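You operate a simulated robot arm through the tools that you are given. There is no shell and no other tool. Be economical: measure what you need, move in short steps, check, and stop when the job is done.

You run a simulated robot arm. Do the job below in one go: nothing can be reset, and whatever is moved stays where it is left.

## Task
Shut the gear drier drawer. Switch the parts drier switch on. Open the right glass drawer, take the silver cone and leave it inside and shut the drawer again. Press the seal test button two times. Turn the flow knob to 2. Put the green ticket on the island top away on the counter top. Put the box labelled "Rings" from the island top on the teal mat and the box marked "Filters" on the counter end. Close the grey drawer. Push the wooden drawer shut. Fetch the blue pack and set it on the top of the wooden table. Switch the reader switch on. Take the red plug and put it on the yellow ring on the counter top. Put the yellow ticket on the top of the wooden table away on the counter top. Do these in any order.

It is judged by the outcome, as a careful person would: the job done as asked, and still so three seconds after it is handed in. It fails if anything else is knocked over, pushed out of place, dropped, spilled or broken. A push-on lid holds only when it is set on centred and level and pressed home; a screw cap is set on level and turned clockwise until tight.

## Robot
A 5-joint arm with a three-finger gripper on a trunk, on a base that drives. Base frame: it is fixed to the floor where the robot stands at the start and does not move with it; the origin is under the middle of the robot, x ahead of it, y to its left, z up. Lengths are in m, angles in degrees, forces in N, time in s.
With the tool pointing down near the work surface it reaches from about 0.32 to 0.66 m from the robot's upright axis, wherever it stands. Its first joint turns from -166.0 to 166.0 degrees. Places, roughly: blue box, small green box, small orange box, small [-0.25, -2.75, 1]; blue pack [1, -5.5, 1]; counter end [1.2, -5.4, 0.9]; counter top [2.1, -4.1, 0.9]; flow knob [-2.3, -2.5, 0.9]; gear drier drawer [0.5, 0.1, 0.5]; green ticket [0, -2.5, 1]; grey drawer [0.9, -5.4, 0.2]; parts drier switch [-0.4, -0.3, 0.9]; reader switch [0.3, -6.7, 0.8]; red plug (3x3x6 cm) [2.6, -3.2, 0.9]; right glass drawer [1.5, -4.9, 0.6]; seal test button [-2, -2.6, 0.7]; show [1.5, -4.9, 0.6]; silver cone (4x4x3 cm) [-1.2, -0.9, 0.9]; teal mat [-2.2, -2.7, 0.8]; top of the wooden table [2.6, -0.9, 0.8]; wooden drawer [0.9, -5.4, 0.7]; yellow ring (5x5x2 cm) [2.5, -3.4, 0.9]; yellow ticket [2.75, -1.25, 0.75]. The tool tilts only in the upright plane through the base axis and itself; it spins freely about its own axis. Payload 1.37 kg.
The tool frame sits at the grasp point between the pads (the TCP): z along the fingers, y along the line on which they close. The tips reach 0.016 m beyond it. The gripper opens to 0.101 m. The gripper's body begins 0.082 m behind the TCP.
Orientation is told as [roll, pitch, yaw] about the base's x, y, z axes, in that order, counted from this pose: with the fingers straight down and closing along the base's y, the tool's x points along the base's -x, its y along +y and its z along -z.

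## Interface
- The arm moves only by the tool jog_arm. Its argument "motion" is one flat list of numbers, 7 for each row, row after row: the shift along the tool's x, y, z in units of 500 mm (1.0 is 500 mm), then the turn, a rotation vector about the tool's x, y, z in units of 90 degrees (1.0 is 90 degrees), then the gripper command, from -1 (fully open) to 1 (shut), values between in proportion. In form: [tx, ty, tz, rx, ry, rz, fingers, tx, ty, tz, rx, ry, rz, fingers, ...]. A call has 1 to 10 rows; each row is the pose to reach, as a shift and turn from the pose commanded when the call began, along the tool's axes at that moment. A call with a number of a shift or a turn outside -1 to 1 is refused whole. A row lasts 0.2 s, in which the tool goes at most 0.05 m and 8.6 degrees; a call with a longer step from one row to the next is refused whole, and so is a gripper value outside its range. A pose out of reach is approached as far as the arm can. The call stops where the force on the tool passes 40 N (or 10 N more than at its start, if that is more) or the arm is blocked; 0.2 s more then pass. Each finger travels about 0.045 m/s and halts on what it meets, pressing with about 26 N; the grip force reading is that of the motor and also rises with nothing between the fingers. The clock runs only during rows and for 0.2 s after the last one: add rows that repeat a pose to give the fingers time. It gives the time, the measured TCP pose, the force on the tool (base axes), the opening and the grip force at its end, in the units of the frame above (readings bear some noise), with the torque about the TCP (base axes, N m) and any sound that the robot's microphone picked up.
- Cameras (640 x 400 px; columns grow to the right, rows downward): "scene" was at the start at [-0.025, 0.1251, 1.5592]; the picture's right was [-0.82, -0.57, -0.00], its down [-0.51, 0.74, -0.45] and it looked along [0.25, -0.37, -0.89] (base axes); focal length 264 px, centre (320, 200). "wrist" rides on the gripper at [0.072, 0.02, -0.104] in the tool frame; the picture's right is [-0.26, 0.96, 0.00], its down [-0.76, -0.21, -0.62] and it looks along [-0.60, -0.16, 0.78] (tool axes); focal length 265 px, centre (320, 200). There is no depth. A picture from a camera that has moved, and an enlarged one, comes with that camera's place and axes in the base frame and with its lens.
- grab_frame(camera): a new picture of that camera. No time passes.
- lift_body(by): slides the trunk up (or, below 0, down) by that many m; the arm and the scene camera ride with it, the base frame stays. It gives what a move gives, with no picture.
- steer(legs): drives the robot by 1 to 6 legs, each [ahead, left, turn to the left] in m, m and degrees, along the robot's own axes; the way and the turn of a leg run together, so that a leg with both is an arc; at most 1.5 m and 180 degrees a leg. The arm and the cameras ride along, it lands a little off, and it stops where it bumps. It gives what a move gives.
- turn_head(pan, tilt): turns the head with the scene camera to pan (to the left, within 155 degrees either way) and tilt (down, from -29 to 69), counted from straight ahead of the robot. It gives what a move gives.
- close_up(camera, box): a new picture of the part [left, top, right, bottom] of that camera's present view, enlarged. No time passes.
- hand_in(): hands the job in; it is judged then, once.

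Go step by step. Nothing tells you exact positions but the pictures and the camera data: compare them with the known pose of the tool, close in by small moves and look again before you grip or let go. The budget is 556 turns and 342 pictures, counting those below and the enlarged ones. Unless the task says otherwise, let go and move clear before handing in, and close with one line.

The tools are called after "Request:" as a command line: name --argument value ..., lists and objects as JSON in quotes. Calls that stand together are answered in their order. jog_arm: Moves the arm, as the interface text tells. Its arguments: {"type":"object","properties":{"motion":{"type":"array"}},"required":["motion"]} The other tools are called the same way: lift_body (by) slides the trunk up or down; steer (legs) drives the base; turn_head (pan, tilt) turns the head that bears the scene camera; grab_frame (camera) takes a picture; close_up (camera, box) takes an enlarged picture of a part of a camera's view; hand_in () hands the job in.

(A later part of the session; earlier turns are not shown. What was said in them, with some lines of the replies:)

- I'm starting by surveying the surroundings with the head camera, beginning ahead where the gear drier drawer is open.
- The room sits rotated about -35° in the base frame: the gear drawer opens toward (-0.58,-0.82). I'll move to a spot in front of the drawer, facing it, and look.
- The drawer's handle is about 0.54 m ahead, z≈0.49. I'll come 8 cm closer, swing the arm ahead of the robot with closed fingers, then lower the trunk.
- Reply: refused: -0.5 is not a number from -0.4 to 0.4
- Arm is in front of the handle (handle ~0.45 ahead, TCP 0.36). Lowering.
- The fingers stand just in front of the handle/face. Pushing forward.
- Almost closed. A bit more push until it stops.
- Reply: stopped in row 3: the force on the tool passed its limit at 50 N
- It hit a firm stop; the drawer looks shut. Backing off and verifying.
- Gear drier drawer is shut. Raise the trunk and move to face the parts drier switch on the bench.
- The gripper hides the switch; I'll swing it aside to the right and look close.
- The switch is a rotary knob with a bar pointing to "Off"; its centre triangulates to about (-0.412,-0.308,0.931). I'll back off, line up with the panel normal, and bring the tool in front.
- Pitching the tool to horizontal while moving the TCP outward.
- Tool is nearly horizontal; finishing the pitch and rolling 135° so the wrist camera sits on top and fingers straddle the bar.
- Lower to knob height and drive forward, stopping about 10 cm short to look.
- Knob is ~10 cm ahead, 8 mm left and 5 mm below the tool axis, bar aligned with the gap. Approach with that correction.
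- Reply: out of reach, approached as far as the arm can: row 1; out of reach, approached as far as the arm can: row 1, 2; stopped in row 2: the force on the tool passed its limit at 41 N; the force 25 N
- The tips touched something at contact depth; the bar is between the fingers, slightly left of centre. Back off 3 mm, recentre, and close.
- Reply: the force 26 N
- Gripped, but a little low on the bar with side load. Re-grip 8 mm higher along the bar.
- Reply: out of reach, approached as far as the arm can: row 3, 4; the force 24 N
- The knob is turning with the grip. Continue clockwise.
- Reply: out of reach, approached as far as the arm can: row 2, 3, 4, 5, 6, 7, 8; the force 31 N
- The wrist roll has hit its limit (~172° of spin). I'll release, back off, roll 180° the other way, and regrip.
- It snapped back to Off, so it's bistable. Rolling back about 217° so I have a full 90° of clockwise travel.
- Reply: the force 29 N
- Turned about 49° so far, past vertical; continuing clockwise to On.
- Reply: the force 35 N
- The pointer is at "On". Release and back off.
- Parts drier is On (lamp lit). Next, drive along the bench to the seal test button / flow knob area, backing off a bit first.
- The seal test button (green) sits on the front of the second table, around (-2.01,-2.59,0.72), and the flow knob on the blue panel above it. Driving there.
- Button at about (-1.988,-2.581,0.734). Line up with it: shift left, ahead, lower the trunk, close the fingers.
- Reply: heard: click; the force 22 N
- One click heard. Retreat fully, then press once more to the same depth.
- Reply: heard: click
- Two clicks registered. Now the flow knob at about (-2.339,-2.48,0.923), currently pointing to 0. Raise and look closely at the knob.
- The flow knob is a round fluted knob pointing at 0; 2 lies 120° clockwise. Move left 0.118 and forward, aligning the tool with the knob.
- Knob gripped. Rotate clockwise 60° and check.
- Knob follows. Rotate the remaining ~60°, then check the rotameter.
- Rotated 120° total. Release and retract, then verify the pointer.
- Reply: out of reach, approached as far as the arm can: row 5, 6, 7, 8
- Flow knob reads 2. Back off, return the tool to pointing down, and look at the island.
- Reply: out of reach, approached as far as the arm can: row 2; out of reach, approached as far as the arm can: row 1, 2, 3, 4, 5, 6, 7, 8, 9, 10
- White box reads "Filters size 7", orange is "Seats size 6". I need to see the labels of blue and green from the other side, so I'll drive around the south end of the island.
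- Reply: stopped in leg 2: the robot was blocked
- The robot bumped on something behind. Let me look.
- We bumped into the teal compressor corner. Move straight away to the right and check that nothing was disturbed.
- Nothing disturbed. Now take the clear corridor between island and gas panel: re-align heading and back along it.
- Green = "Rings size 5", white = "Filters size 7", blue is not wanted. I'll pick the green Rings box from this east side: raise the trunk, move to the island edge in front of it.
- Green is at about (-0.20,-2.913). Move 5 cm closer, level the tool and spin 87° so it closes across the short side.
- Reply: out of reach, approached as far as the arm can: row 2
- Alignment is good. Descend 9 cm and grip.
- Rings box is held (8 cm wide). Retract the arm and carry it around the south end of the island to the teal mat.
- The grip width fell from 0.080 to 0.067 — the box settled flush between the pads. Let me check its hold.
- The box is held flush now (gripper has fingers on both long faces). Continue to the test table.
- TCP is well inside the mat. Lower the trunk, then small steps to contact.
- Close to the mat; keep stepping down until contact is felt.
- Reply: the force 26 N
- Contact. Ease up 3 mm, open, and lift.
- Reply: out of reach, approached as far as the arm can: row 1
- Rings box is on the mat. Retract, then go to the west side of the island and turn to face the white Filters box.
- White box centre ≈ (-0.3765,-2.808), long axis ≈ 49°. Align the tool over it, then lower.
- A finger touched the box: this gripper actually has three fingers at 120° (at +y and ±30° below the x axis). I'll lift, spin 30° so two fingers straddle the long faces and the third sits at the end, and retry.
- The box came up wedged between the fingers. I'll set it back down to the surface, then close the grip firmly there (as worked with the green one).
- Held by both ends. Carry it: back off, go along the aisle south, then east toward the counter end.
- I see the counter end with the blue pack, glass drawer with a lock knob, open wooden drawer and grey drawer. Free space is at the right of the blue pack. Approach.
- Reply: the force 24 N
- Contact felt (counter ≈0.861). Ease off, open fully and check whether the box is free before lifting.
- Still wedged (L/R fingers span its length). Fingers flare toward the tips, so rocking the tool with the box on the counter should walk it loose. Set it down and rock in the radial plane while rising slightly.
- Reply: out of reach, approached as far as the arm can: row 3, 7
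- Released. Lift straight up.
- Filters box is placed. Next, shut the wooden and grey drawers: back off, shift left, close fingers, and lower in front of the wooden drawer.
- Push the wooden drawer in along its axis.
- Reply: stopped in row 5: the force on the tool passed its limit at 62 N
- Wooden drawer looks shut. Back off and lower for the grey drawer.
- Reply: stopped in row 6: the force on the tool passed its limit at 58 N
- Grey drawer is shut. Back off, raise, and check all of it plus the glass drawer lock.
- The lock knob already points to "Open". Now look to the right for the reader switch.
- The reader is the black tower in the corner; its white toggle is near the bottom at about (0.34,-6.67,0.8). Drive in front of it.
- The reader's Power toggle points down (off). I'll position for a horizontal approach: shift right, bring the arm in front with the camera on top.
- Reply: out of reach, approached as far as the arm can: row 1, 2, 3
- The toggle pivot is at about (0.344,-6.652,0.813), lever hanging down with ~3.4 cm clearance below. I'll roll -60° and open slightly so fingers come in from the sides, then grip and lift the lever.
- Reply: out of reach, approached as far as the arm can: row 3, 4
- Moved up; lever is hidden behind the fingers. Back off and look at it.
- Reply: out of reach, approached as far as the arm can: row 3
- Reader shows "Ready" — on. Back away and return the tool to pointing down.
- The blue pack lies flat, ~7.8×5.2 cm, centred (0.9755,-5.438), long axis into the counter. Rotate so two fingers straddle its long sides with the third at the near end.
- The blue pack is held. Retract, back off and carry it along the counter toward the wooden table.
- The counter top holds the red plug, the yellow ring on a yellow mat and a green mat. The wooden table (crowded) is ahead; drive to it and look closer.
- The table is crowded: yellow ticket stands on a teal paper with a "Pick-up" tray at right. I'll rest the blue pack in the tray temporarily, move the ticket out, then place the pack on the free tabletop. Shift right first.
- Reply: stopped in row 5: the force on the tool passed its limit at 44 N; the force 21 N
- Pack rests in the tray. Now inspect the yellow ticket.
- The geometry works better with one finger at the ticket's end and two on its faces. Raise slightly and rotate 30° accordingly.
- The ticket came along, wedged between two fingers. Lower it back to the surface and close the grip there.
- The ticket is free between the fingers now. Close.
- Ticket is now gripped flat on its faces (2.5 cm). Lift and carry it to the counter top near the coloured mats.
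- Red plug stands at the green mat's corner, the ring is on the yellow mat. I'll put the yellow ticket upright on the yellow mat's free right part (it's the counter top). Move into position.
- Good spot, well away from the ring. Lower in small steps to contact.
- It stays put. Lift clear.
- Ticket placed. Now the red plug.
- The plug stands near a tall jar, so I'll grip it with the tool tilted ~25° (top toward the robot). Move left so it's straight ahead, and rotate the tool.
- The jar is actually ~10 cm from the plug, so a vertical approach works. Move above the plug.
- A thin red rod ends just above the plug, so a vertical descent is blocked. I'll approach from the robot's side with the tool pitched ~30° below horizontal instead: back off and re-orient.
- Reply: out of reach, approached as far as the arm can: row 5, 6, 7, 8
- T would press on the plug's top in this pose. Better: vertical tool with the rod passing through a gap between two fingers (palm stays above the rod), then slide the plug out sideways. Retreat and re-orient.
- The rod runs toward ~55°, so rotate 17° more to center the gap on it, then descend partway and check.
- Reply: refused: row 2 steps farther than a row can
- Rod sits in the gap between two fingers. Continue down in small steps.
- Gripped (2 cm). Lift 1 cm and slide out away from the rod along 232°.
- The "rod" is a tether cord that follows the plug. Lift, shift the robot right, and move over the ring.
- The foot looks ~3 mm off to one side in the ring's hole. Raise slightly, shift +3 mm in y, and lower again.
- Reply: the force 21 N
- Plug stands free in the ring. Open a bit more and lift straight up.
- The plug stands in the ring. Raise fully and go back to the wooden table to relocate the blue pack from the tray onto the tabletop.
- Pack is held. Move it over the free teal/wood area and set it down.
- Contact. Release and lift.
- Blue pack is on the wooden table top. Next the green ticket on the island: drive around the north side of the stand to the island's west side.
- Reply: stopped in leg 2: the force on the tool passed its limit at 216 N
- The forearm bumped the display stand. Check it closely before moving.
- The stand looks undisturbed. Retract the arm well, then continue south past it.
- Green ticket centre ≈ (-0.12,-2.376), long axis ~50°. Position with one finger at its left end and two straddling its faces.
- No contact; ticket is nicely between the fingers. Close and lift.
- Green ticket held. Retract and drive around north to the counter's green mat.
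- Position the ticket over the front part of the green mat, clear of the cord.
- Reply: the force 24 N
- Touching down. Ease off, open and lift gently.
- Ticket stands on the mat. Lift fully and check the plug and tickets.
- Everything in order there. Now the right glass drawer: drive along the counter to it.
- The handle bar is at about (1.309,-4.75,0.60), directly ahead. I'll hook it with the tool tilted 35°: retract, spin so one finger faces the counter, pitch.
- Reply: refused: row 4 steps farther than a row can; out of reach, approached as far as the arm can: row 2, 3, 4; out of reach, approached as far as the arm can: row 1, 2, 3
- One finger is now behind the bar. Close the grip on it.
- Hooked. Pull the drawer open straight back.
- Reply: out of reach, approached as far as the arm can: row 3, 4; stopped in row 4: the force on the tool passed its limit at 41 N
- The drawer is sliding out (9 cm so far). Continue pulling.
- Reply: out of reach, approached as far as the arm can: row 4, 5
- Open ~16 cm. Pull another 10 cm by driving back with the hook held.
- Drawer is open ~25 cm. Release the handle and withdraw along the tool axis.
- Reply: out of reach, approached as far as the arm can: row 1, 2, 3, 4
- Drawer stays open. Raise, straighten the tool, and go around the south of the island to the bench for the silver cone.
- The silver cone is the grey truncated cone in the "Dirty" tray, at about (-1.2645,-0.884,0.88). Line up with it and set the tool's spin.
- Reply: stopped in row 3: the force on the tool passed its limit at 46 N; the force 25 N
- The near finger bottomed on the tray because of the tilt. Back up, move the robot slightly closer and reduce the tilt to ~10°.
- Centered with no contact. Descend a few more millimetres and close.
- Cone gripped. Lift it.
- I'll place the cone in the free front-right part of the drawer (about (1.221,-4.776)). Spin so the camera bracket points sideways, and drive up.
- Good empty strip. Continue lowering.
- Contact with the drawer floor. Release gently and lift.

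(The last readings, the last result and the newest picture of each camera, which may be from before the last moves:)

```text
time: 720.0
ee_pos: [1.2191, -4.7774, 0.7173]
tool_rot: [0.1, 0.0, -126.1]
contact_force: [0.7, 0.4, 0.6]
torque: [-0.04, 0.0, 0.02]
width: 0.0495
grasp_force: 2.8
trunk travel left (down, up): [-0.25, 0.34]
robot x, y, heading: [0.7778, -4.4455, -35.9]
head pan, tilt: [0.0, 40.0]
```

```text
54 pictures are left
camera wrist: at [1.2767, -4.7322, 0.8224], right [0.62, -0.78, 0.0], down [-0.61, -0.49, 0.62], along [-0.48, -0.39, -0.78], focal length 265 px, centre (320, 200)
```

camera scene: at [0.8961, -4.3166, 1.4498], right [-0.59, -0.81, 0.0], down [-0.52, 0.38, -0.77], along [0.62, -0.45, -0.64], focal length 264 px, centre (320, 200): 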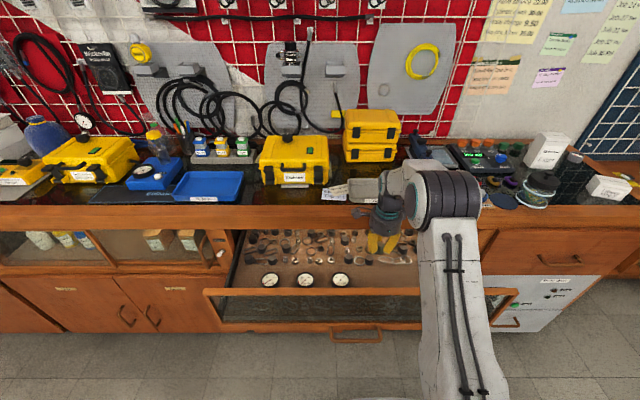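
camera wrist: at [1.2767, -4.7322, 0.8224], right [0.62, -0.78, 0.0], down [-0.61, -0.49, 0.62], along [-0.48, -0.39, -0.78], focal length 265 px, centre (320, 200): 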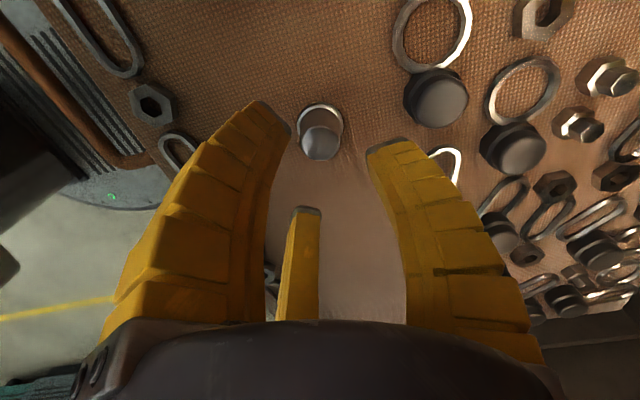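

Cone stands inside. Raise clear of the drawer, retract, and prepare to push it shut.

Request:
lift_body --by 0.25

Request:
steer --legs '[[-0.2, 0, 0]]'

Request:
jog_arm --motion '[0, -0.06, 0, 0, 0, 0, 1, 0, -0.12, 0, 0, 0, 0, 1, 0, -0.18, 0, 0, 0, 0, 1, 0, -0.18, 0, -0.09, 0, 0, 1, 0, -0.18, 0, -0.18, 0, 0, 1, 0, -0.18, 0, -0.27, 0, 0, 1, 0, -0.18, 0, -0.36, 0, 0, 1, 0, -0.18, 0, -0.44, 0, 0, 1]'

Request:
grab_frame --camera "scene"

```text
time: 722.6
ee_pos: [1.217, -4.7771, 0.9673]
tool_rot: [0.1, 0.0, -126.1]
contact_force: [0.5, -0.3, -0.1]
torque: [-0.02, 0.01, 0.05]
width: 0.0493
grasp_force: 2.8
trunk travel left (down, up): [-0.5, 0.09]
robot x, y, heading: [0.7733, -4.4461, -35.6]
head pan, tilt: [0.0, 40.0]
```

```text
time: 724.2
ee_pos: [1.0568, -4.6613, 0.9679]
tool_rot: [0.2, 0.0, -126.2]
contact_force: [-0.3, 0.7, 0.8]
torque: [-0.03, 0.0, -0.04]
width: 0.0494
grasp_force: 3.4
trunk travel left (down, up): [-0.5, 0.09]
robot x, y, heading: [0.6098, -4.3292, -36.1]
head pan, tilt: [0.0, 40.0]
```

```text
time: 726.0
ee_pos: [0.9864, -4.6076, 0.968]
tool_rot: [39.7, -0.4, -126.4]
contact_force: [-0.8, -0.5, 0.4]
torque: [0.0, -0.01, -0.03]
width: 0.0003
grasp_force: 26.0
trunk travel left (down, up): [-0.5, 0.09]
robot x, y, heading: [0.616, -4.3293, -35.8]
head pan, tilt: [0.0, 40.0]
```

```text
53 pictures are left
camera scene: at [0.7347, -4.1998, 1.5648], right [-0.59, -0.81, 0.0], down [-0.52, 0.38, -0.77], along [0.62, -0.45, -0.64], focal length 264 px, centre (320, 200)
```

scene: 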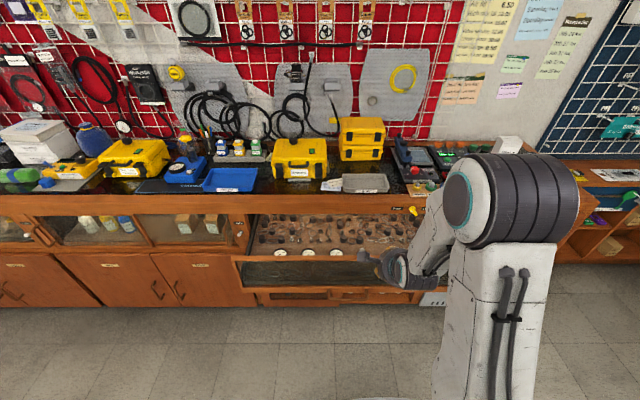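

Request:
jog_arm --motion '[0.07, 0, 0, 0, 0, 0, 1, 0.14, 0, 0, 0, 0, 0, 1]'

Request:
lift_body --by -0.355

Request:
steer --legs '[[0.12, 0, 0]]'

Request:
grab_frame --camera "wrist"

Request:
grab_frame --camera "scene"

```text
time: 726.6
ee_pos: [1.0048, -4.5851, 0.9672]
tool_rot: [39.7, 1.5, -124.7]
contact_force: [0.5, 0.4, 0.0]
torque: [-0.04, 0.0, -0.02]
width: 0.0
grasp_force: 25.6
out of reach, approached as far as the arm can: row 1, 2
trunk travel left (down, up): [-0.5, 0.09]
robot x, y, heading: [0.6116, -4.3298, -36.0]
head pan, tilt: [0.0, 40.0]
```

```text
time: 730.0
ee_pos: [1.0059, -4.5856, 0.6117]
tool_rot: [39.8, 1.5, -124.8]
contact_force: [0.1, -0.1, 1.1]
torque: [0.0, 0.02, 0.0]
width: 0.0
grasp_force: 26.0
trunk travel left (down, up): [-0.145, 0.445]
robot x, y, heading: [0.6122, -4.3263, -36.1]
head pan, tilt: [0.0, 40.0]
```

```text
time: 731.3
ee_pos: [1.1029, -4.6561, 0.613]
tool_rot: [39.7, 1.6, -124.7]
contact_force: [-1.1, 0.5, -0.6]
torque: [-0.02, 0.01, -0.02]
width: 0.0001
grasp_force: 26.4
trunk travel left (down, up): [-0.145, 0.445]
robot x, y, heading: [0.7107, -4.398, -35.7]
head pan, tilt: [0.0, 40.0]
```

```text
52 pictures are left
camera wrist: at [1.1003, -4.5709, 0.7077], right [0.45, -0.65, 0.61], down [-0.89, -0.31, 0.32], along [-0.02, -0.69, -0.73], focal length 265 px, centre (320, 200)
```

wrist: 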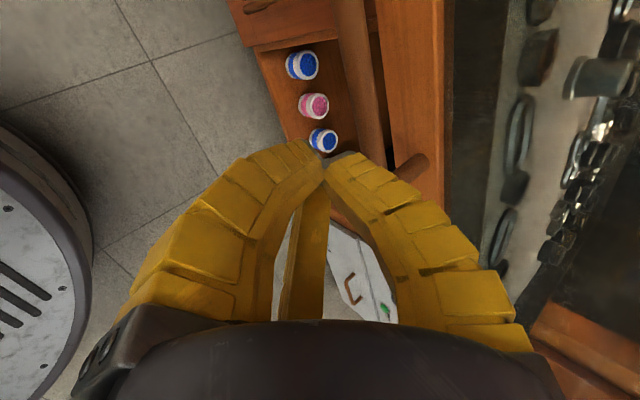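

```text
51 pictures are left
camera scene: at [0.8316, -4.2698, 1.2097], right [-0.59, -0.81, 0.0], down [-0.52, 0.38, -0.77], along [0.62, -0.45, -0.64], focal length 264 px, centre (320, 200)
```

scene: 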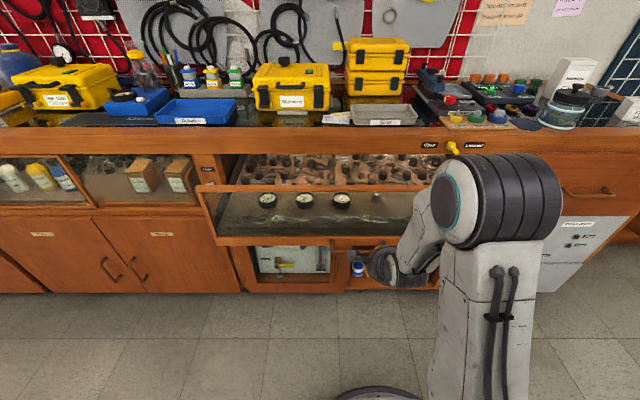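

Request:
steer --legs '[[0, 0.05, 0]]'

Request:
lift_body --by -0.012

Request:
jog_arm --motion '[0, 0.038, 0.032, 0, 0, 0, 1, 0, 0.077, 0.064, 0, 0, 0, 1, 0, 0.115, 0.096, 0, 0, 0, 1, 0, 0.153, 0.129, 0, 0, 0, 1, 0, 0.192, 0.161, 0, 0, 0, 1, 0, 0.23, 0.193, 0, 0, 0, 1, 0, 0.268, 0.225, 0, 0, 0, 1, 0, 0.306, 0.257, 0, 0, 0, 1]'

Request:
grab_frame --camera "scene"

```text
time: 732.2
ee_pos: [1.1341, -4.6142, 0.6114]
tool_rot: [39.6, 1.7, -124.6]
contact_force: [0.4, -0.7, -0.4]
torque: [-0.02, -0.03, 0.02]
width: 0.0002
grasp_force: 26.4
trunk travel left (down, up): [-0.145, 0.445]
robot x, y, heading: [0.7382, -4.3568, -35.7]
head pan, tilt: [0.0, 40.0]
```

```text
time: 732.8
ee_pos: [1.1328, -4.6148, 0.6]
tool_rot: [39.6, 1.6, -124.8]
contact_force: [-0.2, 0.1, 0.2]
torque: [0.05, 0.0, 0.04]
width: 0.0
grasp_force: 26.2
trunk travel left (down, up): [-0.133, 0.457]
robot x, y, heading: [0.7404, -4.3567, -36.0]
head pan, tilt: [0.0, 40.0]
```

```text
time: 734.6
ee_pos: [1.283, -4.7173, 0.5953]
tool_rot: [38.3, 1.5, -125.0]
contact_force: [-7.8, 5.8, 0.4]
torque: [-0.06, -0.08, 0.02]
width: 0.0
grasp_force: 26.5
trunk travel left (down, up): [-0.133, 0.457]
robot x, y, heading: [0.7376, -4.355, -36.1]
head pan, tilt: [0.0, 40.0]
stopped in row 8: the force on the tool passed its limit at 54 N (the readings are from after the stop); the commanded pose is now the measured one
```

```text
50 pictures are left
camera scene: at [0.8611, -4.2274, 1.1978], right [-0.59, -0.81, 0.0], down [-0.52, 0.38, -0.77], along [0.62, -0.45, -0.64], focal length 264 px, centre (320, 200)
```

scene: 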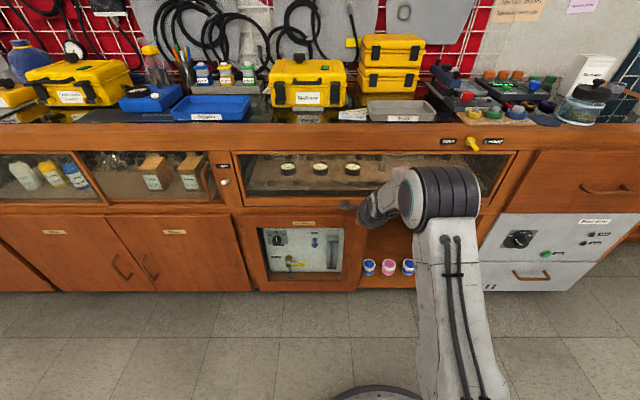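

The drawer hit its stop and looks flush. Back off and verify.

Request:
jog_arm --motion '[0, -0.06, -0.05, 0, 0, 0, 1, 0, -0.13, -0.11, 0, 0, 0, 1, 0, -0.2, -0.168, 0, 0, 0, 1]'

Request:
steer --legs '[[-0.25, 0, 0]]'

Request:
lift_body --by 0.3

Request:
close_up --camera "scene" --box '[200, 130, 480, 300]'

```text
time: 735.4
ee_pos: [1.1767, -4.645, 0.6006]
tool_rot: [38.3, 1.4, -124.9]
contact_force: [-0.1, 0.2, 0.2]
torque: [-0.02, -0.01, 0.02]
width: 0.0
grasp_force: 25.6
trunk travel left (down, up): [-0.133, 0.457]
robot x, y, heading: [0.7458, -4.356, -35.7]
head pan, tilt: [0.0, 40.0]
```

```text
time: 737.2
ee_pos: [0.9767, -4.4986, 0.5993]
tool_rot: [38.4, 1.4, -124.7]
contact_force: [-0.4, 0.3, 0.6]
torque: [-0.02, -0.02, -0.02]
width: 0.0
grasp_force: 26.0
trunk travel left (down, up): [-0.133, 0.457]
robot x, y, heading: [0.5394, -4.211, -35.6]
head pan, tilt: [0.0, 40.0]
```

```text
time: 740.2
ee_pos: [0.9767, -4.4984, 0.9004]
tool_rot: [38.5, 1.3, -124.7]
contact_force: [-0.2, -0.1, -1.2]
torque: [-0.04, 0.0, 0.01]
width: 0.0
grasp_force: 25.9
trunk travel left (down, up): [-0.433, 0.157]
robot x, y, heading: [0.5362, -4.2114, -35.6]
head pan, tilt: [0.0, 40.0]
```

```text
2.29 times, centred on (340, 215) of scene
camera zoom: at [0.6605, -4.083, 1.4977], right [-0.58, -0.81, 0.0], down [-0.52, 0.37, -0.77], along [0.62, -0.45, -0.64], focal length 604 px, centre (274, 166)
```

zoom: 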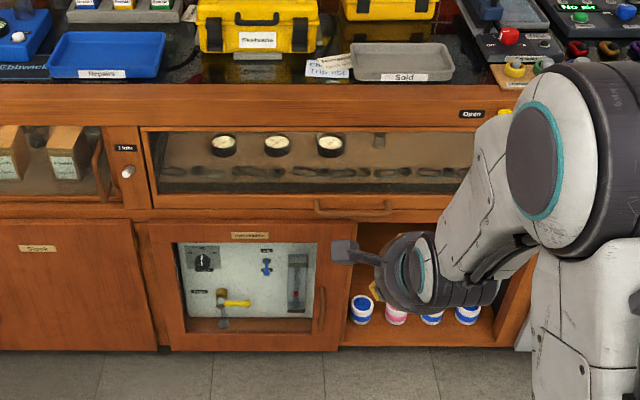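

Drawer shut with the cone standing behind the glass. A final check of the counter end and drawers.

Request:
turn_head --pan -22 --tilt 30

Request:
grab_frame --camera "scene"

Request:
turn_head --pan 55 --tilt 22

Request:
grab_frame --camera "scene"

```text
time: 741.0
ee_pos: [0.976, -4.4992, 0.8997]
tool_rot: [38.4, 1.5, -124.7]
contact_force: [-0.9, -0.2, -0.2]
torque: [0.02, 0.0, 0.01]
width: 0.0
grasp_force: 26.1
trunk travel left (down, up): [-0.433, 0.157]
robot x, y, heading: [0.5379, -4.212, -35.9]
head pan, tilt: [-22.0, 30.0]
```

```text
48 pictures are left
camera scene: at [0.6399, -4.1098, 1.5131], right [-0.84, -0.54, 0.0], down [-0.27, 0.42, -0.87], along [0.46, -0.73, -0.5], focal length 264 px, centre (320, 200)
```

scene: 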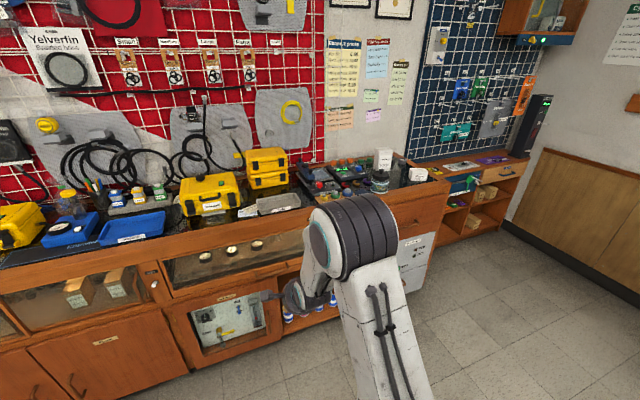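

```text
time: 742.5
ee_pos: [0.9763, -4.4997, 0.8984]
tool_rot: [38.4, 1.4, -124.7]
contact_force: [0.0, 0.1, -0.1]
torque: [-0.04, 0.01, 0.03]
width: 0.0
grasp_force: 26.0
trunk travel left (down, up): [-0.433, 0.157]
robot x, y, heading: [0.5415, -4.2136, -35.5]
head pan, tilt: [55.0, 22.0]
```

```text
47 pictures are left
camera scene: at [0.6789, -4.0027, 1.5259], right [0.33, -0.94, 0.0], down [-0.35, -0.12, -0.93], along [0.87, 0.31, -0.37], focal length 264 px, centre (320, 200)
```

scene: 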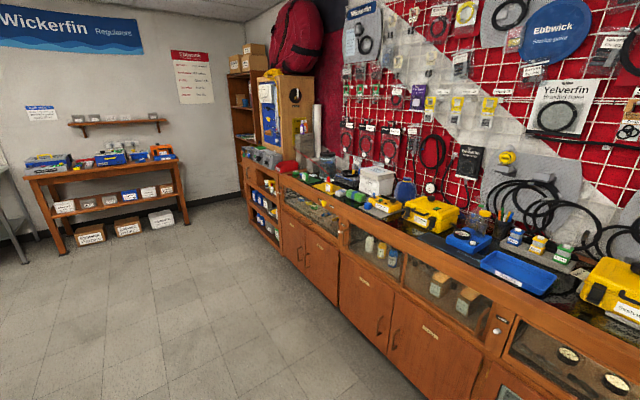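

Request:
close_up --camera "scene" --box '[290, 145, 410, 215]'

```text
5.33 times, centred on (350, 180) of scene
camera zoom: at [0.6789, -4.0027, 1.5259], right [0.33, -0.94, 0.0], down [-0.35, -0.12, -0.93], along [0.87, 0.31, -0.37], focal length 1410 px, centre (160, 307)
```

zoom: 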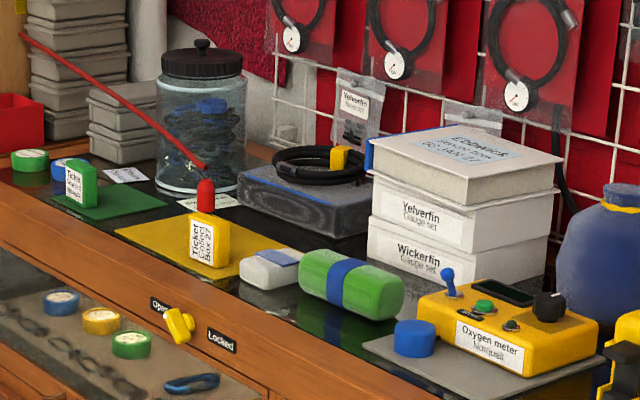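

All the requested items show done in the pictures, the gripper is empty and clear, and I am handing in.

Request:
hand_in

```text
The job is handed in.
```

I finished every item on the list and handed the job in, but the base bumped the compressor once and the arm knocked the display stand once; neither looked disturbed afterwards.
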